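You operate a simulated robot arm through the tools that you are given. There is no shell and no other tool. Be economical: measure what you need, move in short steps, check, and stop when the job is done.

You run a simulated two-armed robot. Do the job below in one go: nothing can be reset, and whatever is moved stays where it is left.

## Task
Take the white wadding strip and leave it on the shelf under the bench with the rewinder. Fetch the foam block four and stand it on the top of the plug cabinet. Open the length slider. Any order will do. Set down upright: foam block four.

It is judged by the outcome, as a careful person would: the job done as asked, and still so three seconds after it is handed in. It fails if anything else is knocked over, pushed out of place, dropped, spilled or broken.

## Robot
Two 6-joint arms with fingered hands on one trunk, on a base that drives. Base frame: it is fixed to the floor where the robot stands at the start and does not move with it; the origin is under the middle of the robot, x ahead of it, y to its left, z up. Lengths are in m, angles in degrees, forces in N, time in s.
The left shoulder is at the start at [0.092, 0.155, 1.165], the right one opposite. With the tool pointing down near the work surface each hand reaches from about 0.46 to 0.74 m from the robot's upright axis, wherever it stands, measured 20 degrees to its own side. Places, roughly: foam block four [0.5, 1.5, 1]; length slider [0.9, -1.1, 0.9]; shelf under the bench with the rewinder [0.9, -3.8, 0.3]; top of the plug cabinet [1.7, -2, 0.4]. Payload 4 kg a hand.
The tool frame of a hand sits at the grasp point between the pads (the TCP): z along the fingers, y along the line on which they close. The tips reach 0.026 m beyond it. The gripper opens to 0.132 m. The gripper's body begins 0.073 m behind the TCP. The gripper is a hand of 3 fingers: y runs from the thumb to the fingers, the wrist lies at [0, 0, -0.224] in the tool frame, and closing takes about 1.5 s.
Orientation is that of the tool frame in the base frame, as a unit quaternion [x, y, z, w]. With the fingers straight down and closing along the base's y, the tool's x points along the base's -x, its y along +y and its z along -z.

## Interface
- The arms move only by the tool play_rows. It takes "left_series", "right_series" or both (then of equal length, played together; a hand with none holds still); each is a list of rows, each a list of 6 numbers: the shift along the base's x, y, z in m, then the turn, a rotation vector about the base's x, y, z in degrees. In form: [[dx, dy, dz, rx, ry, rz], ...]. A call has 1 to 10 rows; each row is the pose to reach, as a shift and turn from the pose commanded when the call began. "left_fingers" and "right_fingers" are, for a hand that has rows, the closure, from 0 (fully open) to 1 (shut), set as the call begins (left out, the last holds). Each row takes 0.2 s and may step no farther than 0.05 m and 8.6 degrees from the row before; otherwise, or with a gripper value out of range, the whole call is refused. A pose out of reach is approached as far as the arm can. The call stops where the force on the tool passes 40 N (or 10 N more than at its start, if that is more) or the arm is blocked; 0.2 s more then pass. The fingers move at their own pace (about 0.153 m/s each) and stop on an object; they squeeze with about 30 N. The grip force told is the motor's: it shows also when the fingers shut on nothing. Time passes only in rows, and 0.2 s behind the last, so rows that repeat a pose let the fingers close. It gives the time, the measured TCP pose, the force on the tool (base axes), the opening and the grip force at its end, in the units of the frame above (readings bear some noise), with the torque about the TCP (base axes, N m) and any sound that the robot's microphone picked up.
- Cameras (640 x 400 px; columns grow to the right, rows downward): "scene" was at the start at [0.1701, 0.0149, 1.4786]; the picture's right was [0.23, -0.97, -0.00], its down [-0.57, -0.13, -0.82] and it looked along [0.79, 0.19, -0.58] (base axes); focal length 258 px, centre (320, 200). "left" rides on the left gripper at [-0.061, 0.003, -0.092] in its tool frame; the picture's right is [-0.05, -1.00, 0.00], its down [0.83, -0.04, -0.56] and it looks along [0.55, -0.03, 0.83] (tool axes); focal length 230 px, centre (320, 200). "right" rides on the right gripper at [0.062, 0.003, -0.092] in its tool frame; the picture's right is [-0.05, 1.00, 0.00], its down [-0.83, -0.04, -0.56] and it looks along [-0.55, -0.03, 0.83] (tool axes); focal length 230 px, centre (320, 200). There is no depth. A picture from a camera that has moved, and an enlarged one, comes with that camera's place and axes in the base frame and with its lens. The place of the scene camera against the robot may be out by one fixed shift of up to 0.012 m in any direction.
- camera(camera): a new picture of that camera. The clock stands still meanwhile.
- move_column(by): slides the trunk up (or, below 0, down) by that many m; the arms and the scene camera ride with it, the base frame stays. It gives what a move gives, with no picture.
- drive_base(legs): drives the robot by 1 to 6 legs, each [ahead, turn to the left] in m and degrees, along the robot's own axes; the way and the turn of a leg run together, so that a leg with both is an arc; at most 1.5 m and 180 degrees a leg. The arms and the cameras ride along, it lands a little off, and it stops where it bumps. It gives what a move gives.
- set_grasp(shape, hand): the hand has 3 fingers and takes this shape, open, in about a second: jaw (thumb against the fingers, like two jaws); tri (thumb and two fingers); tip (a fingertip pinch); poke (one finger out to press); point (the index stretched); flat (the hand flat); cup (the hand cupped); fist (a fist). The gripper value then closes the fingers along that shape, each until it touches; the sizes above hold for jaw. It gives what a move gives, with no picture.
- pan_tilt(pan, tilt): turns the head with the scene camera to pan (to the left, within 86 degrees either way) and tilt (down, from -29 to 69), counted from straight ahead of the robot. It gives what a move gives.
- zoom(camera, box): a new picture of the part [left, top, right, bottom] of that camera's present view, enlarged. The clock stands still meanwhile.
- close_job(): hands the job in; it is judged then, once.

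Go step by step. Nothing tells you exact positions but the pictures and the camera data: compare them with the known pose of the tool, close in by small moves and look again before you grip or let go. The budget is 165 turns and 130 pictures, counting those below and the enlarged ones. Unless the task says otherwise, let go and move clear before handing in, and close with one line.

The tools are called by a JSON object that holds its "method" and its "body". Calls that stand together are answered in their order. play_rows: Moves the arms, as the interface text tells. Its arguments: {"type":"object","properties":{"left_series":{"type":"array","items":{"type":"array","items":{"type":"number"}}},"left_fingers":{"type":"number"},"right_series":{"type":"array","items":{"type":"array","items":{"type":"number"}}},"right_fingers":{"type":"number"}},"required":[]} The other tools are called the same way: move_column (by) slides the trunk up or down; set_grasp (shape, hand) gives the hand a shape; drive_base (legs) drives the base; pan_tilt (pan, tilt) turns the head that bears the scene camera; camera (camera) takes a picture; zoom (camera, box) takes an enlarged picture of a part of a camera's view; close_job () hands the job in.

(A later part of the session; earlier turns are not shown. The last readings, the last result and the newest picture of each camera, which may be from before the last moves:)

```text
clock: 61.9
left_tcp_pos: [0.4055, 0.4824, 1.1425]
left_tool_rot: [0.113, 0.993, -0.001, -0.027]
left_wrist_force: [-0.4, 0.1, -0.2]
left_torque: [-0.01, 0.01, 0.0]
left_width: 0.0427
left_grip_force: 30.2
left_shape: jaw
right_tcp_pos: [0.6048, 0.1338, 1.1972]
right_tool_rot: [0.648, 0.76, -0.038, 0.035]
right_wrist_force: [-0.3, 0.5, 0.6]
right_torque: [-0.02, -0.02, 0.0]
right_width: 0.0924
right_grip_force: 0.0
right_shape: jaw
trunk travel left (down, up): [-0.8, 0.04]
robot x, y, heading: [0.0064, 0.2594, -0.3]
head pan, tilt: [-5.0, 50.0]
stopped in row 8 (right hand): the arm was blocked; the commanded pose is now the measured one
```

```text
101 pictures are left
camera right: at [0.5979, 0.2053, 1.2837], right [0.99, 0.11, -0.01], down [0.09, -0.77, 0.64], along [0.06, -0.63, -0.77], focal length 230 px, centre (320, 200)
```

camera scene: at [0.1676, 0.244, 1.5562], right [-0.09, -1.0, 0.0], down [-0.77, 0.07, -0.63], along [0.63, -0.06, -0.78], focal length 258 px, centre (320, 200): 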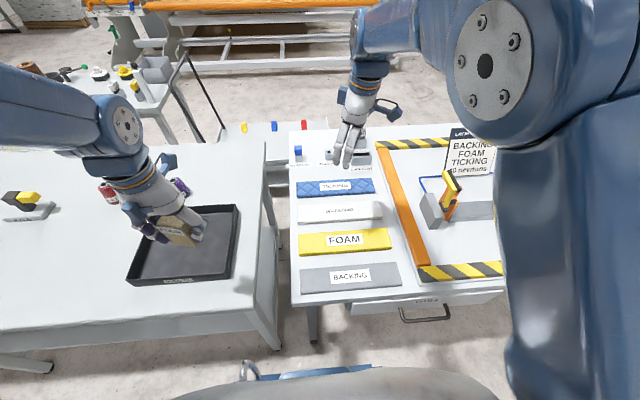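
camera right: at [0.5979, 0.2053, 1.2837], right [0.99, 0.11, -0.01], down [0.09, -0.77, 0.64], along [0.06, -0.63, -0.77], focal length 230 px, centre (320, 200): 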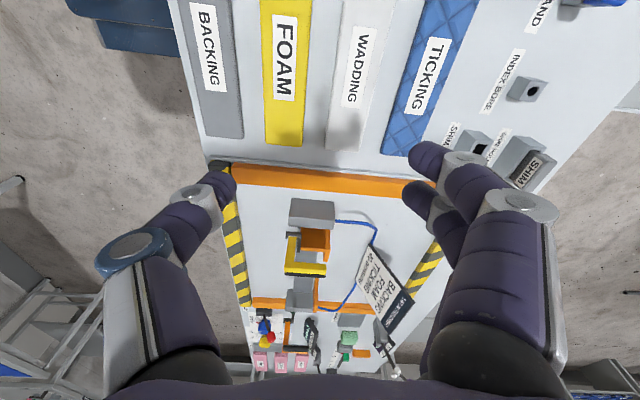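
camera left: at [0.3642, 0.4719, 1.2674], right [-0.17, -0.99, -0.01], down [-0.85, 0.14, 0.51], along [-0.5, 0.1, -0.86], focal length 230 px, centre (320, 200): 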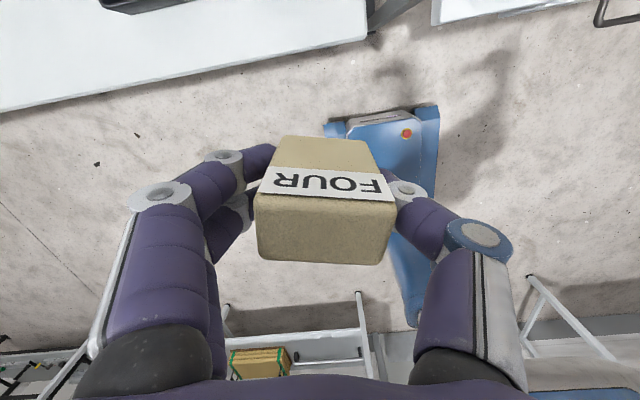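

That side reached −81°. I'll move over the strip, level the tool, and try the last 11°.

{"method": "play_rows", "body": {"right_series": [[0.03, 0.002, -0.03, 2, 0, 0], [0.06, 0.003, -0.06, 4, 0, 0], [0.06, 0.003, -0.09, 5.9, 0, 0], [0.06, 0.003, -0.11, 5.9, 0, 0], [0.06, 0.003, -0.11, 5.9, 0, -4], [0.06, 0.003, -0.11, 5.9, 0, -8], [0.06, 0.003, -0.11, 5.9, 0, -8]]}}

{"method": "camera", "body": {"camera": "right"}}

{"method": "camera", "body": {"camera": "scene"}}

```text
clock: 62.5
left_tcp_pos: [0.3781, 0.4821, 1.1257]
left_tool_rot: [0.112, 0.992, -0.003, -0.059]
left_wrist_force: [-1.2, 1.0, -0.2]
left_torque: [0.0, 0.01, -0.01]
left_width: 0.043
left_grip_force: 29.8
left_shape: jaw
right_tcp_pos: [0.6415, 0.1369, 1.1557]
right_tool_rot: [0.65, 0.76, -0.01, 0.021]
right_wrist_force: [0.3, 0.0, 0.6]
right_torque: [0.02, 0.01, 0.01]
right_width: 0.0923
right_grip_force: 0.0
right_shape: jaw
trunk travel left (down, up): [-0.8, 0.04]
robot x, y, heading: [0.0047, 0.2523, -0.3]
head pan, tilt: [-5.0, 50.0]
stopped in row 2 (right hand): the arm was blocked; the commanded pose is now the measured one
```

```text
100 pictures are left
camera right: at [0.6336, 0.2013, 1.2464], right [0.99, 0.1, 0.02], down [0.07, -0.8, 0.59], along [0.07, -0.59, -0.81], focal length 230 px, centre (320, 200)
```

right: 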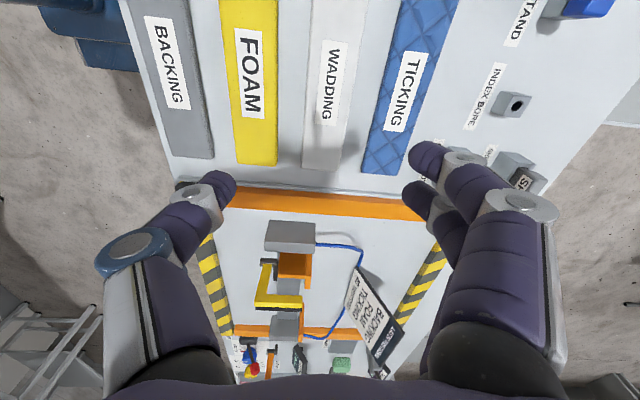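

```text
99 pictures are left
camera scene: at [0.1711, 0.2433, 1.5558], right [-0.09, -1.0, 0.0], down [-0.78, 0.07, -0.63], along [0.62, -0.06, -0.78], focal length 258 px, centre (320, 200)
```

scene: 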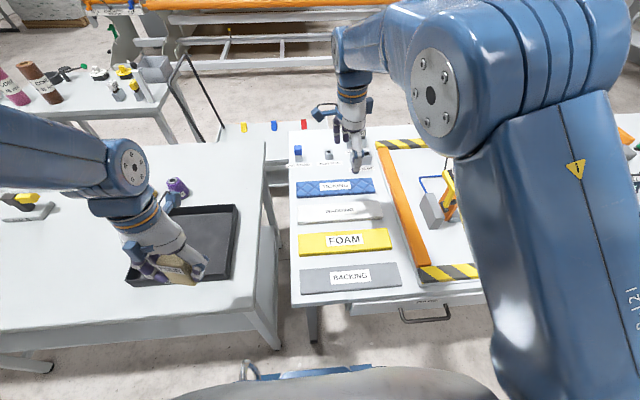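

The wrist range runs out here because the strip lies too far to the inside of the right arm. I'll shift the robot about 0.17 m to its left so the strip lies more to the right.

{"method": "drive_base", "body": {"legs": [[0, 60], [0.2, 0]]}}

{"method": "drive_base", "body": {"legs": [[0, -60]]}}

```text
clock: 63.3
left_tcp_pos: [0.3261, 0.4821, 1.1065]
left_tool_rot: [0.111, 0.989, -0.009, -0.101]
left_wrist_force: [-0.1, 0.4, 0.1]
left_torque: [0.01, -0.02, 0.02]
left_width: 0.0432
left_grip_force: 30.0
left_shape: jaw
right_tcp_pos: [0.5984, 0.1364, 1.1801]
right_tool_rot: [0.65, 0.759, 0.001, 0.039]
right_wrist_force: [-0.9, 0.0, 0.8]
right_torque: [0.03, -0.03, 0.01]
right_width: 0.092
right_grip_force: 0.0
right_shape: jaw
trunk travel left (down, up): [-0.8, 0.04]
robot x, y, heading: [0.0073, 0.255, -0.1]
head pan, tilt: [-5.0, 50.0]
stopped in leg 1: the robot was blocked; the commanded pose is now the measured one
```

```text
clock: 66.3
left_tcp_pos: [0.3752, 0.079, 1.1107]
left_tool_rot: [0.589, 0.804, 0.037, -0.079]
left_wrist_force: [-0.1, -0.4, 0.2]
left_torque: [-0.04, -0.02, -0.03]
left_width: 0.0427
left_grip_force: 30.3
left_shape: jaw
right_tcp_pos: [0.2044, -0.3204, 1.1785]
right_tool_rot: [0.942, 0.334, -0.018, 0.033]
right_wrist_force: [0.0, -0.4, -0.6]
right_torque: [-0.01, 0.03, 0.0]
right_width: 0.0923
right_grip_force: 0.1
right_shape: jaw
trunk travel left (down, up): [-0.8, 0.04]
robot x, y, heading: [0.0155, 0.2584, -59.7]
head pan, tilt: [-5.0, 50.0]
```

The robot is now heading −60°, so I use that: back up 0.2 m, which moves it left, then turn back.

{"method": "drive_base", "body": {"legs": [[-0.2, 0]]}}

{"method": "drive_base", "body": {"legs": [[0, 60]]}}

{"method": "drive_base", "body": {"legs": [[0.12, 0]]}}

{"method": "camera", "body": {"camera": "scene"}}

```text
clock: 67.9
left_tcp_pos: [0.2636, 0.2702, 1.0984]
left_tool_rot: [0.587, 0.801, 0.049, -0.108]
left_wrist_force: [0.1, -0.1, -0.6]
left_torque: [0.05, 0.01, -0.04]
left_width: 0.0428
left_grip_force: 29.9
left_shape: jaw
right_tcp_pos: [0.0996, -0.1401, 1.1851]
right_tool_rot: [0.942, 0.334, -0.017, 0.038]
right_wrist_force: [0.2, -0.2, 0.0]
right_torque: [0.03, 0.06, 0.0]
right_width: 0.0921
right_grip_force: 0.1
right_shape: jaw
trunk travel left (down, up): [-0.8, 0.04]
robot x, y, heading: [-0.0854, 0.4269, -59.6]
head pan, tilt: [-5.0, 50.0]
```

```text
clock: 70.9
left_tcp_pos: [0.2001, 0.648, 1.0924]
left_tool_rot: [0.107, 0.986, -0.012, -0.127]
left_wrist_force: [-0.7, 0.3, -0.1]
left_torque: [0.02, -0.04, 0.02]
left_width: 0.0423
left_grip_force: 29.5
left_shape: jaw
right_tcp_pos: [0.4725, 0.2999, 1.1993]
right_tool_rot: [0.65, 0.758, 0.013, 0.051]
right_wrist_force: [-0.7, 0.1, 1.4]
right_torque: [0.01, 0.0, -0.02]
right_width: 0.0926
right_grip_force: 0.0
right_shape: jaw
trunk travel left (down, up): [-0.8, 0.04]
robot x, y, heading: [-0.0888, 0.417, 0.4]
head pan, tilt: [-5.0, 50.0]
```

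```text
clock: 72.2
left_tcp_pos: [0.2873, 0.6489, 1.0918]
left_tool_rot: [0.105, 0.986, -0.012, -0.127]
left_wrist_force: [-0.5, 0.1, 0.2]
left_torque: [-0.03, -0.03, 0.0]
left_width: 0.0424
left_grip_force: 30.3
left_shape: jaw
right_tcp_pos: [0.5524, 0.2987, 1.2194]
right_tool_rot: [0.652, 0.755, 0.028, 0.063]
right_wrist_force: [-0.9, -0.6, 0.5]
right_torque: [0.01, -0.03, 0.02]
right_width: 0.0925
right_grip_force: 0.1
right_shape: jaw
trunk travel left (down, up): [-0.8, 0.04]
robot x, y, heading: [0.0353, 0.4196, 0.4]
head pan, tilt: [-5.0, 50.0]
```

```text
98 pictures are left
camera scene: at [0.1681, 0.4091, 1.5589], right [-0.08, -1.0, 0.0], down [-0.76, 0.06, -0.64], along [0.64, -0.05, -0.76], focal length 258 px, centre (320, 200)
```

scene: 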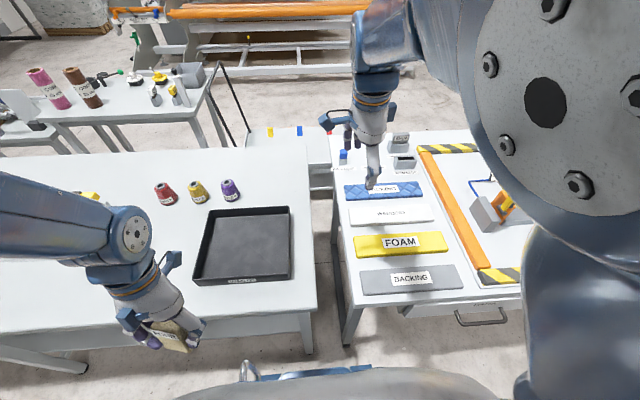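

Better placed now. I move the right hand over the strip while levelling it and adding the remaining yaw.

{"method": "play_rows", "body": {"right_series": [[0.015, -0.03, -0.02, 0.4, 1.3, 0], [0.03, -0.06, -0.04, 0.8, 2.6, 0], [0.045, -0.09, -0.06, 1.2, 3.9, 0], [0.06, -0.12, -0.08, 1.6, 5.2, 0], [0.08, -0.15, -0.1, 2, 6.5, 0], [0.1, -0.162, -0.13, 2.3, 7.6, 0], [0.113, -0.162, -0.16, 2.3, 7.6, 0], [0.113, -0.162, -0.16, 2.3, 7.6, 0]]}}

{"method": "play_rows", "body": {"right_series": [[0, 0, 0, 0, 0, -4], [0, 0, 0, 0, 0, -8], [0, 0, 0, 0, 0, -10], [0, 0, 0, 0, 0, -10]]}}

{"method": "camera", "body": {"camera": "right"}}

{"method": "camera", "body": {"camera": "scene"}}

```text
clock: 74.0
left_tcp_pos: [0.3116, 0.6492, 1.0872]
left_tool_rot: [0.105, 0.986, -0.012, -0.126]
left_wrist_force: [0.0, -0.5, 0.0]
left_torque: [-0.03, -0.03, -0.01]
left_width: 0.0422
left_grip_force: 30.0
left_shape: jaw
right_tcp_pos: [0.6659, 0.1362, 1.0595]
right_tool_rot: [0.653, 0.757, 0.001, -0.001]
right_wrist_force: [-0.6, -0.1, 1.1]
right_torque: [0.01, -0.07, 0.02]
right_width: 0.0923
right_grip_force: 0.0
right_shape: jaw
trunk travel left (down, up): [-0.8, 0.04]
robot x, y, heading: [0.0376, 0.4182, 0.5]
head pan, tilt: [-5.0, 50.0]
```

```text
clock: 75.0
left_tcp_pos: [0.3125, 0.6505, 1.0866]
left_tool_rot: [0.105, 0.986, -0.012, -0.128]
left_wrist_force: [0.2, -0.6, -0.9]
left_torque: [0.01, -0.01, 0.05]
left_width: 0.0421
left_grip_force: 30.3
left_shape: jaw
right_tcp_pos: [0.6705, 0.137, 1.056]
right_tool_rot: [0.717, 0.698, 0.0, -0.002]
right_wrist_force: [0.4, -1.0, -0.4]
right_torque: [0.0, -0.02, -0.01]
right_width: 0.0923
right_grip_force: 0.0
right_shape: jaw
trunk travel left (down, up): [-0.8, 0.04]
robot x, y, heading: [0.0395, 0.4182, 0.5]
head pan, tilt: [-5.0, 50.0]
```

```text
97 pictures are left
camera right: at [0.6755, 0.1999, 1.1501], right [1.0, -0.08, 0.0], down [-0.06, -0.83, 0.55], along [-0.05, -0.55, -0.83], focal length 230 px, centre (320, 200)
```

right: 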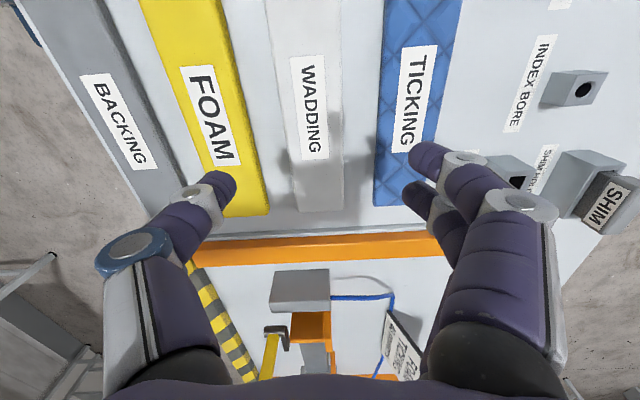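

```text
96 pictures are left
camera scene: at [0.2013, 0.4096, 1.5557], right [-0.08, -1.0, 0.0], down [-0.78, 0.06, -0.63], along [0.62, -0.05, -0.78], focal length 258 px, centre (320, 200)
```

scene: 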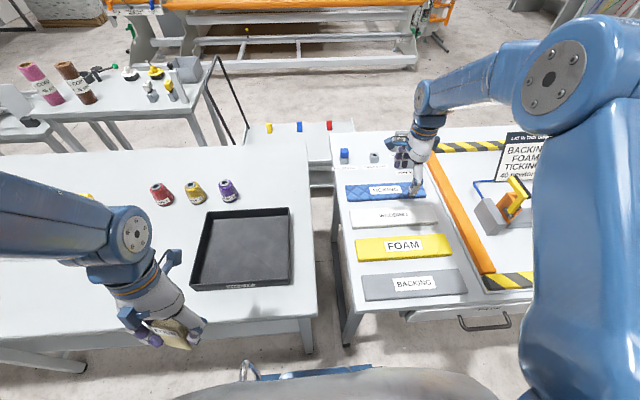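

The hand is aligned and the gaps are wider than I thought. The strip centre is at x≈0.658, so I descend partway with that correction and look.

{"method": "play_rows", "body": {"right_series": [[-0.006, 0, -0.035, 0, 0, 1], [-0.012, 0, -0.07, 0, 0, 1.6], [-0.012, 0, -0.105, 0, 0, 1.6], [-0.012, 0, -0.13, 0, 0, 1.6], [-0.012, 0, -0.13, 0, 0, 1.6]]}}

{"method": "camera", "body": {"camera": "right"}}

{"method": "zoom", "body": {"camera": "scene", "box": [330, 110, 490, 310]}}

```text
clock: 76.2
left_tcp_pos: [0.3116, 0.6497, 1.0873]
left_tool_rot: [0.105, 0.986, -0.012, -0.127]
left_wrist_force: [-0.4, -0.3, -0.1]
left_torque: [-0.02, 0.03, -0.05]
left_width: 0.0421
left_grip_force: 29.3
left_shape: jaw
right_tcp_pos: [0.6542, 0.136, 0.9286]
right_tool_rot: [0.707, 0.708, 0.0, -0.001]
right_wrist_force: [0.3, 0.1, -0.2]
right_torque: [0.0, 0.02, 0.0]
right_width: 0.0924
right_grip_force: 0.1
right_shape: jaw
trunk travel left (down, up): [-0.8, 0.04]
robot x, y, heading: [0.0349, 0.4192, 0.3]
head pan, tilt: [-5.0, 50.0]
```

```text
95 pictures are left
camera right: at [0.6575, 0.1998, 1.0222], right [1.0, -0.05, 0.0], down [-0.04, -0.83, 0.55], along [-0.03, -0.55, -0.83], focal length 230 px, centre (320, 200)
```

right: 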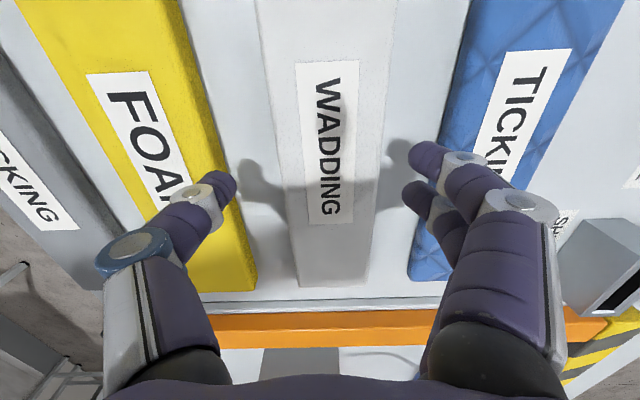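

```text
2.00 times, centred on (410, 210) of scene
camera zoom: at [0.1991, 0.4098, 1.556], right [-0.08, -1.0, 0.0], down [-0.78, 0.06, -0.63], along [0.63, -0.05, -0.78], focal length 515 px, centre (140, 180)
```

zoom: 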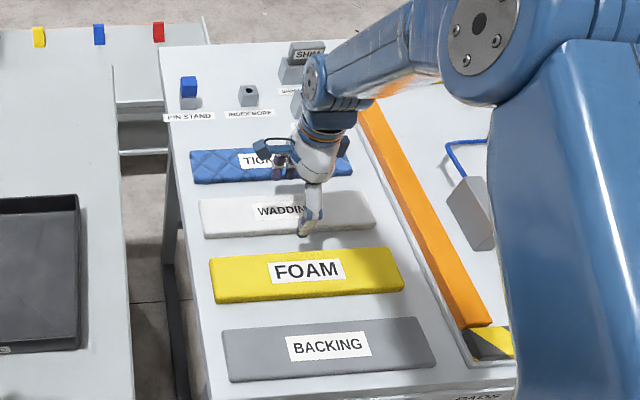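

The strip centre is about 7 mm further +x. I correct, go down to z≈0.89, and check.

{"method": "play_rows", "body": {"right_series": [[0.007, 0, 0, 0, 0, 0], [0.007, 0, -0.02, 0, 0, 0], [0.007, 0, -0.038, 0, 0, 0], [0.007, 0, -0.038, 0, 0, 0]]}}

{"method": "camera", "body": {"camera": "right"}}

{"method": "zoom", "body": {"camera": "scene", "box": [330, 140, 458, 260]}}

```text
clock: 76.9
left_tcp_pos: [0.3151, 0.6504, 1.0863]
left_tool_rot: [0.104, 0.988, -0.011, -0.118]
left_wrist_force: [0.3, 0.4, -0.7]
left_torque: [-0.03, -0.03, 0.01]
left_width: 0.0423
left_grip_force: 29.8
left_shape: jaw
right_tcp_pos: [0.6474, 0.1381, 0.9102]
right_tool_rot: [0.707, 0.708, 0.008, 0.004]
right_wrist_force: [0.6, -0.3, 0.5]
right_torque: [0.01, -0.02, 0.01]
right_width: 0.0924
right_grip_force: 0.0
right_shape: jaw
trunk travel left (down, up): [-0.8, 0.04]
robot x, y, heading: [0.0389, 0.4226, 0.2]
head pan, tilt: [-5.0, 50.0]
stopped in row 3 (right hand): the arm was blocked; the commanded pose is now the measured one
```

```text
93 pictures are left
camera right: at [0.648, 0.2002, 1.003], right [1.0, -0.05, 0.02], down [-0.05, -0.83, 0.55], along [-0.01, -0.55, -0.83], focal length 230 px, centre (320, 200)
```

right: 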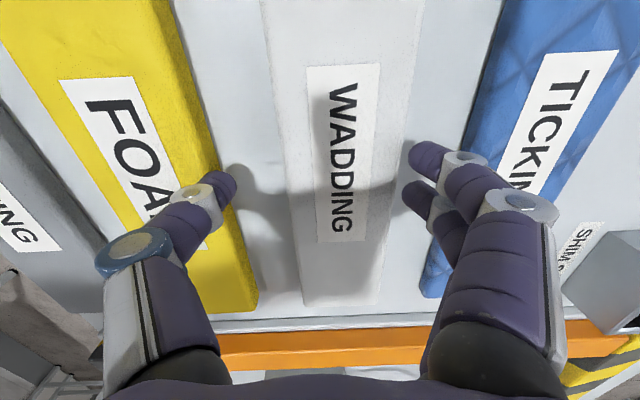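

```text
3.33 times, centred on (394, 200) of scene
camera zoom: at [0.1984, 0.4095, 1.5562], right [-0.08, -1.0, 0.0], down [-0.78, 0.06, -0.63], along [0.63, -0.05, -0.78], focal length 859 px, centre (73, 200)
```

zoom: 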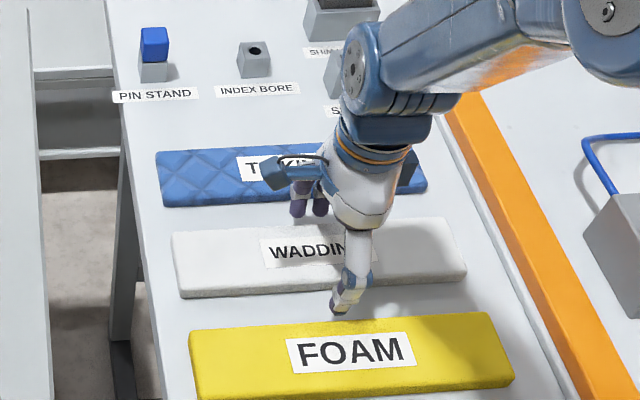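

The arm stopped with no force, apparently an arm-configuration limit. I correct x slightly higher up and lower the trunk instead.

{"method": "play_rows", "body": {"right_series": [[0.006, -0.001, 0.01, 0, 0, 0], [0.014, -0.002, 0.01, 0, 0, 0], [0.014, -0.002, 0.01, 0, 0, 0]]}}

{"method": "move_column", "body": {"by": -0.015}}

{"method": "camera", "body": {"camera": "right"}}

```text
clock: 77.7
left_tcp_pos: [0.3148, 0.6516, 1.0862]
left_tool_rot: [0.104, 0.987, -0.012, -0.118]
left_wrist_force: [-0.5, -1.0, -0.4]
left_torque: [-0.01, -0.01, 0.0]
left_width: 0.0422
left_grip_force: 30.0
left_shape: jaw
right_tcp_pos: [0.6619, 0.1365, 0.9171]
right_tool_rot: [0.707, 0.708, 0.007, 0.004]
right_wrist_force: [0.3, 0.3, -0.5]
right_torque: [-0.01, 0.01, -0.04]
right_width: 0.0926
right_grip_force: 0.1
right_shape: jaw
trunk travel left (down, up): [-0.8, 0.04]
robot x, y, heading: [0.0356, 0.4207, 0.5]
head pan, tilt: [-5.0, 50.0]
```

```text
clock: 78.4
left_tcp_pos: [0.3156, 0.6501, 1.0708]
left_tool_rot: [0.104, 0.987, -0.012, -0.119]
left_wrist_force: [0.2, -0.2, -0.2]
left_torque: [0.0, -0.01, -0.01]
left_width: 0.0424
left_grip_force: 29.8
left_shape: jaw
right_tcp_pos: [0.6615, 0.1368, 0.9023]
right_tool_rot: [0.706, 0.708, 0.007, 0.004]
right_wrist_force: [0.6, 0.7, 0.6]
right_torque: [0.0, 0.0, 0.0]
right_width: 0.0922
right_grip_force: 0.1
right_shape: jaw
trunk travel left (down, up): [-0.785, 0.055]
robot x, y, heading: [0.0384, 0.4192, 0.8]
head pan, tilt: [-5.0, 50.0]
```

```text
91 pictures are left
camera right: at [0.6636, 0.1989, 0.9957], right [1.0, -0.05, 0.02], down [-0.05, -0.83, 0.55], along [-0.01, -0.55, -0.83], focal length 230 px, centre (320, 200)
```

right: 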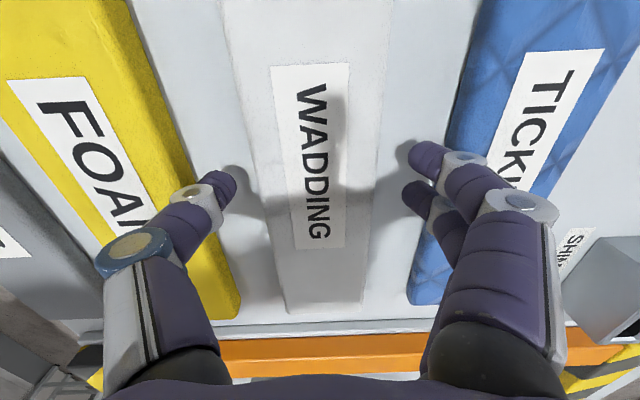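

The hand is now centred. I lower another 12 mm and close the right fingers.

{"method": "move_column", "body": {"by": -0.013}}

{"method": "play_rows", "body": {"right_series": [[0, 0, 0, 0, 0, 0], [0, 0, 0, 0, 0, 0], [0, 0, 0, 0, 0, 0], [0, 0, 0, 0, 0, 0], [0, 0, 0, 0, 0, 0], [0, 0, 0, 0, 0, 0]], "right_fingers": 1}}

{"method": "camera", "body": {"camera": "right"}}

```text
clock: 79.0
left_tcp_pos: [0.3156, 0.6502, 1.0564]
left_tool_rot: [0.105, 0.987, -0.011, -0.119]
left_wrist_force: [0.0, -0.3, -0.2]
left_torque: [0.02, -0.02, 0.01]
left_width: 0.0422
left_grip_force: 30.2
left_shape: jaw
right_tcp_pos: [0.6627, 0.1371, 0.8897]
right_tool_rot: [0.707, 0.708, 0.007, 0.005]
right_wrist_force: [-0.4, -0.1, 0.3]
right_torque: [0.0, -0.01, 0.01]
right_width: 0.0924
right_grip_force: 0.1
right_shape: jaw
trunk travel left (down, up): [-0.772, 0.068]
robot x, y, heading: [0.0362, 0.4202, 0.4]
head pan, tilt: [-5.0, 50.0]
```

```text
clock: 80.4
left_tcp_pos: [0.3147, 0.6488, 1.0571]
left_tool_rot: [0.104, 0.987, -0.012, -0.118]
left_wrist_force: [0.8, -0.8, -0.7]
left_torque: [0.02, -0.02, 0.01]
left_width: 0.0421
left_grip_force: 30.1
left_shape: jaw
right_tcp_pos: [0.6618, 0.1361, 0.8894]
right_tool_rot: [0.707, 0.708, 0.007, 0.004]
right_wrist_force: [-1.6, -0.7, 0.7]
right_torque: [0.0, -0.02, -0.01]
right_width: 0.0634
right_grip_force: 30.4
right_shape: jaw
trunk travel left (down, up): [-0.772, 0.068]
robot x, y, heading: [0.0376, 0.4186, 0.4]
head pan, tilt: [-5.0, 50.0]
```

```text
90 pictures are left
camera right: at [0.6635, 0.1988, 0.9828], right [1.0, -0.05, 0.02], down [-0.05, -0.83, 0.55], along [-0.01, -0.55, -0.83], focal length 230 px, centre (320, 200)
```

right: 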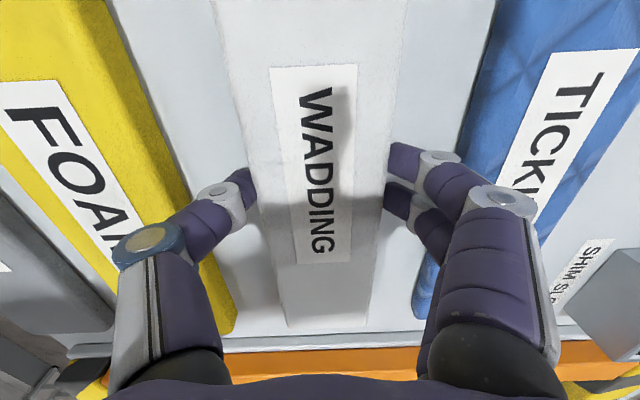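

The strip is gripped at 0.063 m. I lift with the trunk and check that it follows.

{"method": "move_column", "body": {"by": 0.13}}

{"method": "camera", "body": {"camera": "right"}}

{"method": "camera", "body": {"camera": "scene"}}

```text
clock: 81.3
left_tcp_pos: [0.3202, 0.6498, 1.123]
left_tool_rot: [0.104, 0.989, -0.01, -0.108]
left_wrist_force: [0.1, 1.0, -0.5]
left_torque: [-0.01, -0.04, -0.03]
left_width: 0.0422
left_grip_force: 29.5
left_shape: jaw
right_tcp_pos: [0.6453, 0.1383, 0.9672]
right_tool_rot: [0.705, 0.709, 0.016, 0.01]
right_wrist_force: [0.4, 0.3, -0.4]
right_torque: [0.02, -0.02, 0.04]
right_width: 0.0629
right_grip_force: 30.1
right_shape: jaw
right hand out of reach, approached as far as the arm can: row 1
trunk travel left (down, up): [-0.837, 0.003]
robot x, y, heading: [0.0396, 0.4224, 0.8]
head pan, tilt: [-5.0, 50.0]
stopped: the arm was blocked; the commanded pose is now the measured one
```

```text
89 pictures are left
camera right: at [0.6447, 0.1996, 1.0613], right [1.0, -0.05, 0.04], down [-0.06, -0.83, 0.55], along [0.0, -0.55, -0.84], focal length 230 px, centre (320, 200)
```

right: 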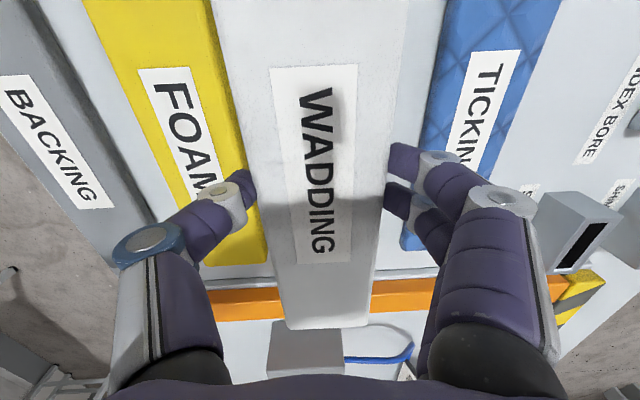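

```text
88 pictures are left
camera scene: at [0.1985, 0.4098, 1.594], right [-0.08, -1.0, 0.0], down [-0.78, 0.06, -0.63], along [0.63, -0.05, -0.78], focal length 258 px, centre (320, 200)
```

scene: 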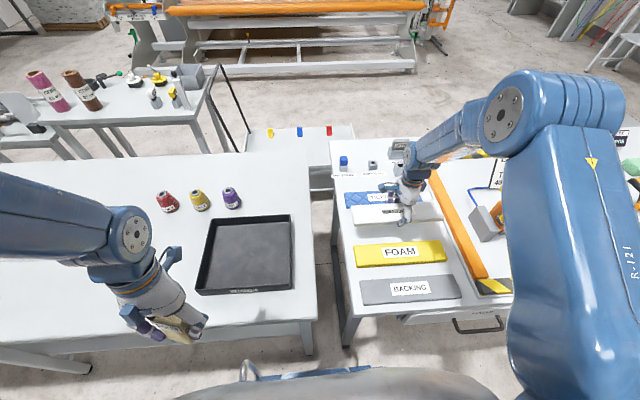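

The strip is held. I bring the right hand up and closer in, and raise the left hand too.

{"method": "play_rows", "body": {"right_series": [[-0.015, 0, 0.035, 0, 0, 0], [-0.03, 0, 0.07, 0, 0, 0], [-0.045, -0.005, 0.105, 0, 0, 0], [-0.06, -0.01, 0.14, 0, 0, 0], [-0.08, -0.02, 0.17, 0, 0, 0], [-0.1, -0.03, 0.2, 0, 0, 0], [-0.1, -0.03, 0.2, 0, 0, 0]], "left_series": [[0.01, 0, 0.01, 0, -2, 0], [0.02, 0, 0.02, 0, -4, 0], [0.03, 0, 0.03, 0, -6, 0], [0.04, 0, 0.04, 0, -8, 0], [0.04, 0, 0.05, 0, -10, 0], [0.04, 0, 0.06, 0, -12, 0], [0.04, 0, 0.06, 0, -12, 0]]}}

{"method": "camera", "body": {"camera": "scene"}}

```text
clock: 82.9
left_tcp_pos: [0.3678, 0.6491, 1.116]
left_tool_rot: [0.104, 0.995, 0.0, -0.006]
left_wrist_force: [0.3, -0.1, -0.5]
left_torque: [0.0, 0.05, 0.0]
left_width: 0.0416
left_grip_force: 29.8
left_shape: jaw
left hand out of reach, approached as far as the arm can: row 1, 2, 3, 4, 5, 6, 7
right_tcp_pos: [0.5465, 0.1067, 1.1671]
right_tool_rot: [0.705, 0.709, 0.013, 0.009]
right_wrist_force: [-0.4, -0.4, 0.5]
right_torque: [0.01, 0.0, -0.01]
right_width: 0.0634
right_grip_force: 29.9
right_shape: jaw
trunk travel left (down, up): [-0.837, 0.003]
robot x, y, heading: [0.0428, 0.4172, 0.4]
head pan, tilt: [-5.0, 50.0]
```

```text
87 pictures are left
camera scene: at [0.2008, 0.4101, 1.5931], right [-0.08, -1.0, 0.0], down [-0.78, 0.06, -0.63], along [0.63, -0.05, -0.78], focal length 258 px, centre (320, 200)
```

scene: 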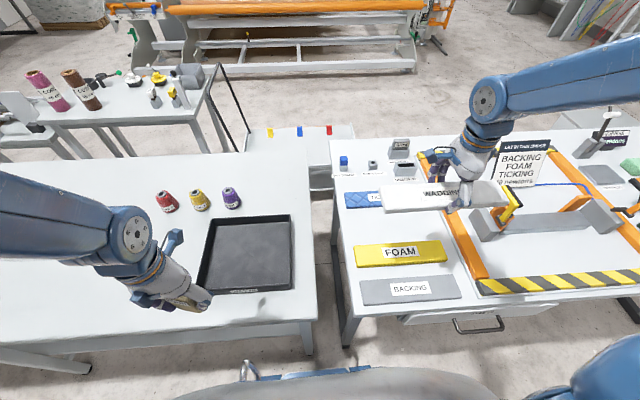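

Both items are held. Now I back off and drive south, then survey the cabinet, rewinder bench and slider.

{"method": "drive_base", "body": {"legs": [[-0.35, 0]]}}

{"method": "drive_base", "body": {"legs": [[0, -88]]}}

{"method": "pan_tilt", "body": {"pan": 20, "tilt": 25}}

{"method": "camera", "body": {"camera": "scene"}}

```text
clock: 85.2
left_tcp_pos: [0.0217, 0.6442, 1.1148]
left_tool_rot: [0.109, 0.994, 0.001, -0.006]
left_wrist_force: [0.3, -0.6, -1.3]
left_torque: [-0.02, 0.0, -0.03]
left_width: 0.0415
left_grip_force: 30.3
left_shape: jaw
right_tcp_pos: [0.1963, 0.0985, 1.1655]
right_tool_rot: [0.709, 0.705, 0.013, 0.01]
right_wrist_force: [0.8, 0.2, 0.2]
right_torque: [0.02, 0.02, -0.01]
right_width: 0.0635
right_grip_force: 29.4
right_shape: jaw
trunk travel left (down, up): [-0.837, 0.003]
robot x, y, heading: [-0.3154, 0.4168, -0.2]
head pan, tilt: [-5.0, 50.0]
```

```text
clock: 87.8
left_tcp_pos: [0.0791, 0.3112, 1.1139]
left_tool_rot: [0.519, 0.855, 0.0, -0.001]
left_wrist_force: [0.6, 0.3, -0.2]
left_torque: [0.0, 0.02, 0.02]
left_width: 0.0399
left_grip_force: 30.0
left_shape: jaw
right_tcp_pos: [-0.2585, -0.1232, 1.183]
right_tool_rot: [0.937, 0.348, 0.014, 0.032]
right_wrist_force: [0.2, -0.5, -0.1]
right_torque: [0.0, 0.04, 0.01]
right_width: 0.0629
right_grip_force: 29.9
right_shape: jaw
trunk travel left (down, up): [-0.837, 0.003]
robot x, y, heading: [-0.308, 0.4232, -49.7]
head pan, tilt: [-5.0, 50.0]
stopped in leg 1: the robot was blocked; the commanded pose is now the measured one
```

```text
clock: 88.7
left_tcp_pos: [0.0753, 0.3112, 1.116]
left_tool_rot: [0.519, 0.855, 0.001, -0.001]
left_wrist_force: [0.4, 0.1, 0.0]
left_torque: [-0.01, -0.02, -0.01]
left_width: 0.04
left_grip_force: 29.7
left_shape: jaw
right_tcp_pos: [-0.2597, -0.1244, 1.1848]
right_tool_rot: [0.937, 0.346, 0.015, 0.035]
right_wrist_force: [-0.4, 0.5, 0.0]
right_torque: [0.0, 0.0, 0.0]
right_width: 0.0629
right_grip_force: 30.0
right_shape: jaw
trunk travel left (down, up): [-0.837, 0.003]
robot x, y, heading: [-0.3109, 0.4204, -50.1]
head pan, tilt: [20.0, 25.0]
```

```text
86 pictures are left
camera scene: at [-0.1719, 0.3098, 1.6306], right [-0.5, -0.87, -0.01], down [-0.38, 0.22, -0.9], along [0.78, -0.45, -0.44], focal length 258 px, centre (320, 200)
```

scene: 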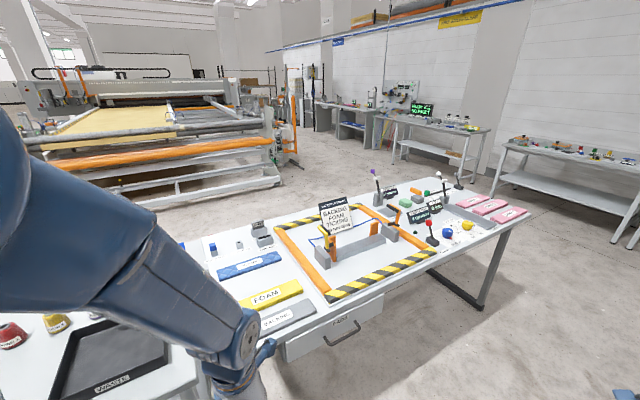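

The turn stopped early again with no contact visible. I continue turning south and drive.

{"method": "drive_base", "body": {"legs": [[0, -38]]}}

{"method": "drive_base", "body": {"legs": [[1.2, 0]]}}

{"method": "drive_base", "body": {"legs": [[1.0, 0]]}}

{"method": "pan_tilt", "body": {"pan": 50, "tilt": 25}}

{"method": "camera", "body": {"camera": "scene"}}

{"method": "pan_tilt", "body": {"pan": 5, "tilt": 25}}

{"method": "camera", "body": {"camera": "scene"}}

```text
clock: 90.9
left_tcp_pos: [-0.0743, 0.0998, 1.1157]
left_tool_rot: [0.772, 0.635, 0.008, -0.01]
left_wrist_force: [0.7, 0.4, -0.3]
left_torque: [-0.02, 0.0, 0.01]
left_width: 0.0397
left_grip_force: 30.2
left_shape: jaw
right_tcp_pos: [-0.6116, -0.0332, 1.1827]
right_tool_rot: [0.999, 0.017, 0.003, 0.037]
right_wrist_force: [0.1, 0.4, -0.5]
right_torque: [-0.01, -0.02, -0.01]
right_width: 0.0631
right_grip_force: 29.5
right_shape: jaw
trunk travel left (down, up): [-0.837, 0.003]
robot x, y, heading: [-0.3033, 0.425, -88.5]
head pan, tilt: [20.0, 25.0]
```

```text
clock: 96.9
left_tcp_pos: [-0.0612, -1.0999, 1.1161]
left_tool_rot: [0.781, 0.625, 0.003, -0.004]
left_wrist_force: [0.4, 0.6, -0.4]
left_torque: [0.02, 0.01, 0.01]
left_width: 0.0395
left_grip_force: 30.5
left_shape: jaw
right_tcp_pos: [-0.598, -1.191, 1.1624]
right_tool_rot: [1.0, 0.009, 0.002, 0.004]
right_wrist_force: [1.0, -0.5, 0.3]
right_torque: [0.03, -0.04, 0.0]
right_width: 0.0628
right_grip_force: 29.5
right_shape: jaw
trunk travel left (down, up): [-0.837, 0.003]
robot x, y, heading: [-0.2803, -0.7722, -89.7]
head pan, tilt: [20.0, 25.0]
```

```text
clock: 102.1
left_tcp_pos: [-0.0689, -2.1114, 1.1175]
left_tool_rot: [0.787, 0.617, -0.003, 0.003]
left_wrist_force: [0.6, 0.2, -0.6]
left_torque: [-0.02, 0.02, -0.02]
left_width: 0.0393
left_grip_force: 29.5
left_shape: jaw
right_tcp_pos: [-0.6022, -2.1611, 1.1437]
right_tool_rot: [1.0, 0.003, 0.002, -0.029]
right_wrist_force: [-0.2, -0.3, 0.1]
right_torque: [-0.03, 0.0, -0.01]
right_width: 0.063
right_grip_force: 29.9
right_shape: jaw
trunk travel left (down, up): [-0.837, 0.003]
robot x, y, heading: [-0.2832, -1.7736, -90.5]
head pan, tilt: [20.0, 25.0]
```

```text
clock: 103.1
left_tcp_pos: [-0.0696, -2.1164, 1.1164]
left_tool_rot: [0.788, 0.616, -0.008, 0.011]
left_wrist_force: [0.0, 0.6, 0.2]
left_torque: [-0.03, 0.0, -0.01]
left_width: 0.039
left_grip_force: 30.1
left_shape: jaw
right_tcp_pos: [-0.5991, -2.1317, 1.127]
right_tool_rot: [0.998, 0.003, 0.001, -0.06]
right_wrist_force: [0.1, 0.3, -0.7]
right_torque: [-0.03, 0.02, 0.0]
right_width: 0.0629
right_grip_force: 29.8
right_shape: jaw
trunk travel left (down, up): [-0.837, 0.003]
robot x, y, heading: [-0.2854, -1.7769, -90.5]
head pan, tilt: [50.0, 25.0]
```

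```text
85 pictures are left
camera scene: at [-0.2106, -1.9199, 1.6311], right [-0.65, -0.76, -0.01], down [-0.32, 0.29, -0.9], along [0.69, -0.58, -0.43], focal length 258 px, centre (320, 200)
```

scene: 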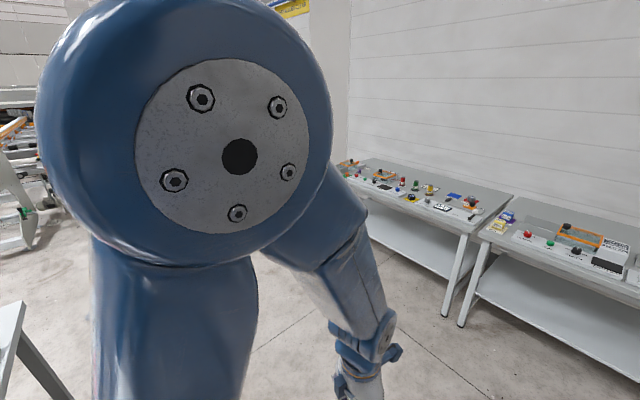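

```text
clock: 104.2
left_tcp_pos: [-0.0682, -2.116, 1.1161]
left_tool_rot: [0.788, 0.615, -0.009, 0.01]
left_wrist_force: [-0.4, 0.4, -0.3]
left_torque: [-0.03, 0.0, 0.02]
left_width: 0.0391
left_grip_force: 30.1
left_shape: jaw
right_tcp_pos: [-0.5996, -2.1317, 1.1285]
right_tool_rot: [0.998, 0.005, 0.001, -0.059]
right_wrist_force: [0.2, 0.0, 0.2]
right_torque: [0.01, 0.02, 0.02]
right_width: 0.0626
right_grip_force: 29.9
right_shape: jaw
trunk travel left (down, up): [-0.837, 0.003]
robot x, y, heading: [-0.2814, -1.7747, -90.6]
head pan, tilt: [5.0, 25.0]
```

```text
84 pictures are left
camera scene: at [-0.2725, -1.9519, 1.6305], right [-1.0, -0.08, 0.0], down [-0.03, 0.44, -0.9], along [0.07, -0.9, -0.44], focal length 258 px, centre (320, 200)
```

scene: 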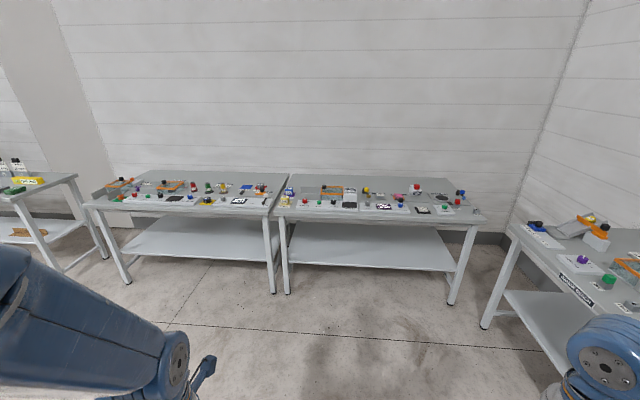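

Two benches stand along the south wall, and the one at (0.9, −3.8) is on the left with an open shelf. I zoom in to confirm the rewinder and turn to look for the cabinet.

{"method": "zoom", "body": {"camera": "scene", "box": [80, 165, 300, 302]}}

{"method": "zoom", "body": {"camera": "scene", "box": [270, 165, 490, 302]}}

{"method": "drive_base", "body": {"legs": [[0, 50]]}}

{"method": "pan_tilt", "body": {"pan": 0, "tilt": 25}}

{"method": "camera", "body": {"camera": "scene"}}

```text
2.91 times, centred on (190, 234) of scene
camera zoom: at [-0.2725, -1.9519, 1.6305], right [-1.0, -0.08, 0.0], down [-0.03, 0.44, -0.9], along [0.07, -0.9, -0.44], focal length 750 px, centre (698, 102)
```

zoom: 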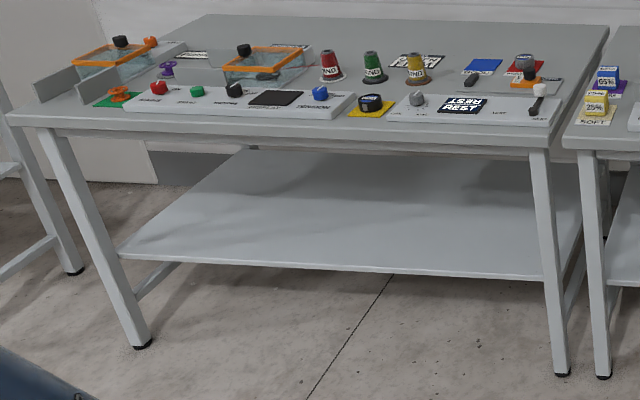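

```text
2.91 times, centred on (380, 234) of scene
camera zoom: at [-0.2725, -1.9519, 1.6305], right [-1.0, -0.08, 0.0], down [-0.03, 0.44, -0.9], along [0.07, -0.9, -0.44], focal length 750 px, centre (146, 102)
```

zoom: 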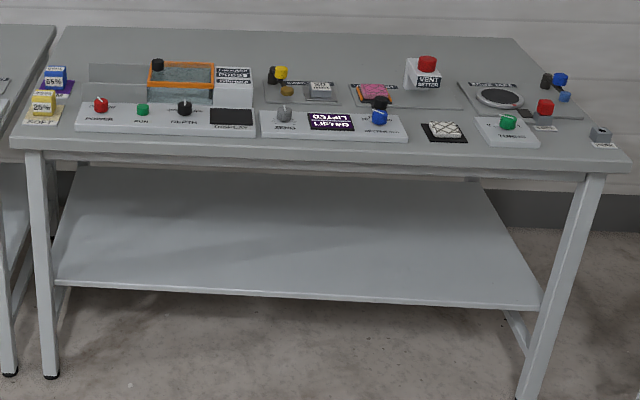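

```text
clock: 106.6
left_tcp_pos: [0.109, -1.8579, 1.1165]
left_tool_rot: [0.488, 0.873, -0.003, 0.009]
left_wrist_force: [1.4, -0.6, 0.6]
left_torque: [0.03, 0.02, 0.0]
left_width: 0.0386
left_grip_force: 30.4
left_shape: jaw
right_tcp_pos: [-0.2664, -2.2149, 1.115]
right_tool_rot: [0.915, 0.393, -0.041, -0.08]
right_wrist_force: [0.4, 0.4, -1.2]
right_torque: [-0.01, -0.03, 0.01]
right_width: 0.0626
right_grip_force: 29.4
right_shape: jaw
trunk travel left (down, up): [-0.837, 0.003]
robot x, y, heading: [-0.2869, -1.7773, -44.9]
head pan, tilt: [5.0, 25.0]
stopped in leg 1: the robot was blocked; the commanded pose is now the measured one
```

```text
clock: 107.3
left_tcp_pos: [0.1103, -1.8591, 1.116]
left_tool_rot: [0.489, 0.872, -0.003, 0.008]
left_wrist_force: [-0.1, 0.3, -0.6]
left_torque: [0.0, -0.01, -0.02]
left_width: 0.0389
left_grip_force: 29.9
left_shape: jaw
right_tcp_pos: [-0.2672, -2.2164, 1.1161]
right_tool_rot: [0.915, 0.393, -0.04, -0.079]
right_wrist_force: [-0.9, -1.1, 0.1]
right_torque: [0.02, 0.03, 0.0]
right_width: 0.0629
right_grip_force: 30.7
right_shape: jaw
trunk travel left (down, up): [-0.837, 0.003]
robot x, y, heading: [-0.2885, -1.7767, -44.9]
head pan, tilt: [0.0, 25.0]
```

```text
81 pictures are left
camera scene: at [-0.1586, -1.9046, 1.6304], right [-0.71, -0.71, 0.0], down [-0.31, 0.31, -0.9], along [0.64, -0.63, -0.44], focal length 258 px, centre (320, 200)
```

scene: 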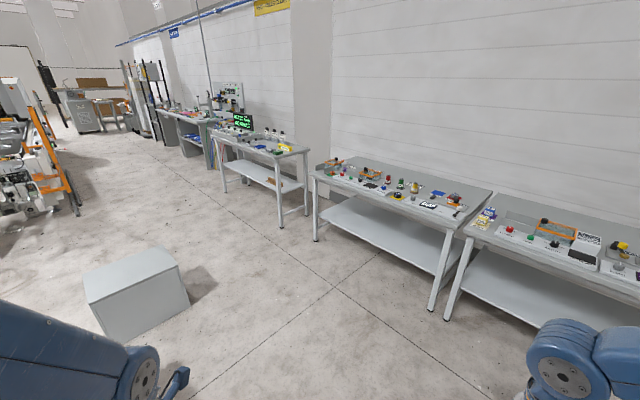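

The plug cabinet is the grey box on the floor, with its top centred at about (1.72, −1.93). I'll drive to face it from the west side at about y = −2.2.

{"method": "drive_base", "body": {"legs": [[0.6, 0]]}}

{"method": "drive_base", "body": {"legs": [[0, 45]]}}

{"method": "drive_base", "body": {"legs": [[0.6, 0]]}}

{"method": "pan_tilt", "body": {"pan": 10, "tilt": 40}}

{"method": "camera", "body": {"camera": "scene"}}

```text
clock: 110.7
left_tcp_pos: [0.5295, -2.2849, 1.1168]
left_tool_rot: [0.493, 0.87, -0.003, 0.008]
left_wrist_force: [-0.3, 0.5, -0.5]
left_torque: [0.0, 0.04, -0.03]
left_width: 0.0387
left_grip_force: 30.0
left_shape: jaw
right_tcp_pos: [0.1487, -2.6396, 1.1157]
right_tool_rot: [0.918, 0.387, -0.04, -0.078]
right_wrist_force: [-0.4, -0.2, -0.2]
right_torque: [-0.02, 0.01, 0.02]
right_width: 0.0627
right_grip_force: 29.9
right_shape: jaw
trunk travel left (down, up): [-0.837, 0.003]
robot x, y, heading: [0.1395, -2.2012, -45.4]
head pan, tilt: [0.0, 25.0]
```

```text
clock: 113.2
left_tcp_pos: [0.4831, -1.9856, 1.1162]
left_tool_rot: [0.121, 0.992, 0.004, 0.025]
left_wrist_force: [0.0, -0.3, -0.5]
left_torque: [-0.01, -0.03, -0.01]
left_width: 0.0385
left_grip_force: 29.9
left_shape: jaw
right_tcp_pos: [0.4083, -2.4966, 1.0993]
right_tool_rot: [0.714, 0.69, -0.093, -0.078]
right_wrist_force: [-0.3, -0.4, -0.1]
right_torque: [0.03, 0.01, 0.01]
right_width: 0.0625
right_grip_force: 30.0
right_shape: jaw
trunk travel left (down, up): [-0.837, 0.003]
robot x, y, heading: [0.1355, -2.2041, -0.7]
head pan, tilt: [0.0, 25.0]
stopped in leg 1: the robot was blocked; the commanded pose is now the measured one
```

```text
clock: 116.6
left_tcp_pos: [1.0786, -1.9841, 1.1167]
left_tool_rot: [0.115, 0.993, 0.004, 0.026]
left_wrist_force: [-1.3, 0.3, -0.6]
left_torque: [-0.02, -0.01, -0.02]
left_width: 0.0379
left_grip_force: 29.9
left_shape: jaw
right_tcp_pos: [1.0096, -2.4951, 1.1005]
right_tool_rot: [0.71, 0.693, -0.094, -0.076]
right_wrist_force: [0.5, 0.1, -0.1]
right_torque: [0.01, -0.01, 0.03]
right_width: 0.0627
right_grip_force: 30.0
right_shape: jaw
trunk travel left (down, up): [-0.837, 0.003]
robot x, y, heading: [0.7347, -2.2086, -0.3]
head pan, tilt: [0.0, 25.0]
```

```text
clock: 117.4
left_tcp_pos: [1.0846, -1.9836, 1.1166]
left_tool_rot: [0.114, 0.993, 0.004, 0.034]
left_wrist_force: [-0.1, -0.8, 0.2]
left_torque: [0.02, 0.0, 0.0]
left_width: 0.0381
left_grip_force: 29.9
left_shape: jaw
right_tcp_pos: [1.0093, -2.4987, 1.0966]
right_tool_rot: [0.727, 0.675, -0.098, -0.077]
right_wrist_force: [-0.2, 0.6, -0.2]
right_torque: [0.0, 0.0, -0.02]
right_width: 0.0626
right_grip_force: 30.3
right_shape: jaw
trunk travel left (down, up): [-0.837, 0.003]
robot x, y, heading: [0.7307, -2.2154, -0.3]
head pan, tilt: [10.0, 40.0]
```

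```text
80 pictures are left
camera scene: at [0.9046, -2.2007, 1.6073], right [0.17, -0.99, 0.0], down [-0.65, -0.11, -0.75], along [0.74, 0.13, -0.66], focal length 258 px, centre (320, 200)
```

scene: 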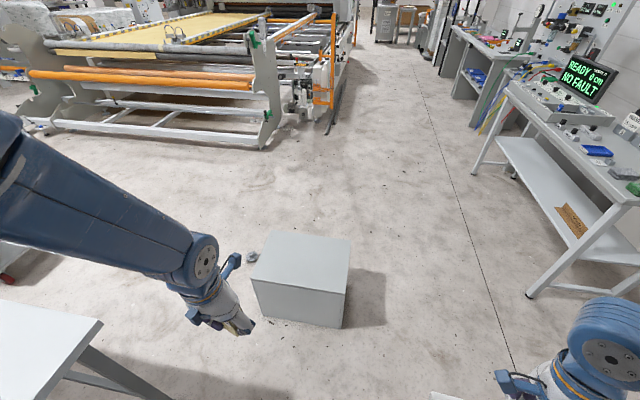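

The cabinet top spans about x 1.585–1.93 and y −2.2 to −1.71. To keep the left elbow away from the bench corner at (1.12, −1.5), I approach from the south-west.

{"method": "drive_base", "body": {"legs": [[0, -30]]}}

{"method": "drive_base", "body": {"legs": [[0.7, 0]]}}

{"method": "drive_base", "body": {"legs": [[0, 68]]}}

{"method": "camera", "body": {"camera": "scene"}}

```text
clock: 119.3
left_tcp_pos: [1.1472, -2.1923, 1.1161]
left_tool_rot: [0.375, 0.927, -0.003, 0.022]
left_wrist_force: [0.4, 1.0, -0.8]
left_torque: [0.03, 0.02, -0.03]
left_width: 0.0384
left_grip_force: 30.0
left_shape: jaw
right_tcp_pos: [0.8261, -2.5932, 1.0994]
right_tool_rot: [0.871, 0.474, -0.075, -0.102]
right_wrist_force: [0.0, 0.0, -0.6]
right_torque: [0.0, -0.03, -0.01]
right_width: 0.0627
right_grip_force: 30.1
right_shape: jaw
trunk travel left (down, up): [-0.837, 0.003]
robot x, y, heading: [0.7346, -2.207, -30.7]
head pan, tilt: [10.0, 40.0]
```

```text
clock: 123.2
left_tcp_pos: [1.7562, -2.5541, 1.1156]
left_tool_rot: [0.374, 0.927, -0.005, 0.031]
left_wrist_force: [-0.5, -0.2, -0.4]
left_torque: [-0.03, 0.01, 0.02]
left_width: 0.0382
left_grip_force: 30.2
left_shape: jaw
right_tcp_pos: [1.431, -2.9566, 1.0961]
right_tool_rot: [0.881, 0.454, -0.077, -0.105]
right_wrist_force: [-0.1, 0.5, -0.5]
right_torque: [0.01, 0.03, -0.03]
right_width: 0.0626
right_grip_force: 29.8
right_shape: jaw
trunk travel left (down, up): [-0.837, 0.003]
robot x, y, heading: [1.3477, -2.5681, -30.6]
head pan, tilt: [10.0, 40.0]
```

```text
clock: 125.7
left_tcp_pos: [1.5962, -2.2407, 1.1168]
left_tool_rot: [-0.063, 0.997, 0.012, 0.035]
left_wrist_force: [0.0, 0.8, -0.1]
left_torque: [-0.04, 0.01, 0.0]
left_width: 0.0376
left_grip_force: 30.0
left_shape: jaw
right_tcp_pos: [1.6945, -2.7509, 1.0963]
right_tool_rot: [0.633, 0.761, -0.124, -0.07]
right_wrist_force: [0.8, 0.8, 0.1]
right_torque: [0.02, 0.01, -0.06]
right_width: 0.0625
right_grip_force: 30.3
right_shape: jaw
trunk travel left (down, up): [-0.837, 0.003]
robot x, y, heading: [1.3435, -2.5753, 20.4]
head pan, tilt: [10.0, 40.0]
stopped in leg 1: the robot was blocked; the commanded pose is now the measured one
```

```text
79 pictures are left
camera scene: at [1.501, -2.5092, 1.6071], right [0.5, -0.86, 0.0], down [-0.57, -0.33, -0.75], along [0.65, 0.38, -0.66], focal length 258 px, centre (320, 200)
```

scene: 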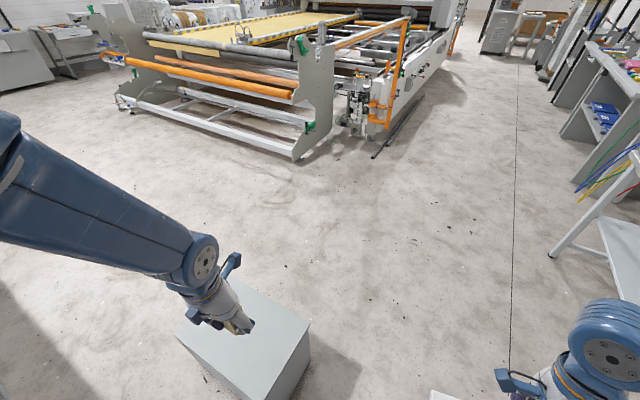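

{"method": "drive_base", "body": {"legs": [[0, 16]]}}

{"method": "pan_tilt", "body": {"pan": 15, "tilt": 55}}

{"method": "move_column", "body": {"by": -0.3}}

{"method": "camera", "body": {"camera": "scene"}}

```text
clock: 127.0
left_tcp_pos: [1.492, -2.1885, 1.117]
left_tool_rot: [-0.199, 0.98, 0.013, 0.021]
left_wrist_force: [0.1, 0.2, -0.2]
left_torque: [0.02, 0.0, -0.02]
left_width: 0.0376
left_grip_force: 29.9
left_shape: jaw
right_tcp_pos: [1.7289, -2.6449, 1.1019]
right_tool_rot: [0.505, 0.851, -0.134, -0.056]
right_wrist_force: [-0.3, -0.3, -0.5]
right_torque: [-0.01, 0.02, -0.01]
right_width: 0.0623
right_grip_force: 29.8
right_shape: jaw
trunk travel left (down, up): [-0.837, 0.003]
robot x, y, heading: [1.345, -2.5784, 36.6]
head pan, tilt: [10.0, 40.0]
```

```text
clock: 127.8
left_tcp_pos: [1.492, -2.1843, 1.1162]
left_tool_rot: [-0.2, 0.979, 0.015, 0.032]
left_wrist_force: [0.2, 0.1, 0.5]
left_torque: [-0.04, 0.01, 0.0]
left_width: 0.0375
left_grip_force: 29.9
left_shape: jaw
right_tcp_pos: [1.7258, -2.6475, 1.0991]
right_tool_rot: [0.525, 0.838, -0.137, -0.055]
right_wrist_force: [-0.2, 0.6, 0.1]
right_torque: [0.0, -0.02, -0.01]
right_width: 0.0626
right_grip_force: 30.6
right_shape: jaw
trunk travel left (down, up): [-0.837, 0.003]
robot x, y, heading: [1.3458, -2.5776, 36.3]
head pan, tilt: [15.0, 55.0]
```

```text
clock: 130.8
left_tcp_pos: [1.4879, -2.1892, 0.8158]
left_tool_rot: [-0.2, 0.979, 0.015, 0.027]
left_wrist_force: [0.0, -0.2, 0.3]
left_torque: [0.03, 0.01, 0.02]
left_width: 0.0378
left_grip_force: 30.0
left_shape: jaw
right_tcp_pos: [1.7228, -2.6509, 0.7995]
right_tool_rot: [0.52, 0.841, -0.138, -0.056]
right_wrist_force: [-0.5, 0.4, -0.4]
right_torque: [-0.01, 0.01, -0.02]
right_width: 0.0624
right_grip_force: 30.2
right_shape: jaw
trunk travel left (down, up): [-0.537, 0.303]
robot x, y, heading: [1.345, -2.5785, 36.5]
head pan, tilt: [15.0, 55.0]
```

```text
78 pictures are left
camera scene: at [1.4576, -2.4805, 1.287], right [0.78, -0.63, 0.0], down [-0.52, -0.64, -0.56], along [0.35, 0.44, -0.83], focal length 258 px, centre (320, 200)
```

scene: 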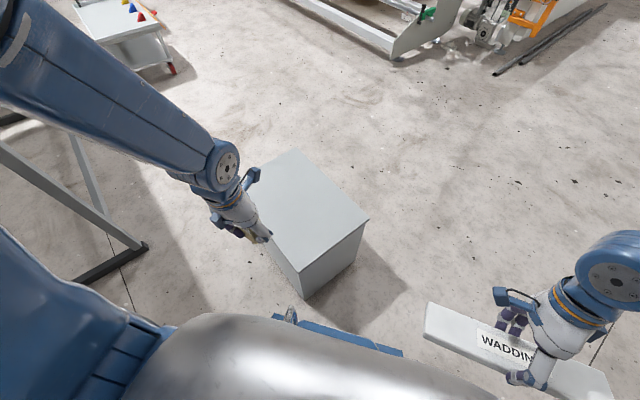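

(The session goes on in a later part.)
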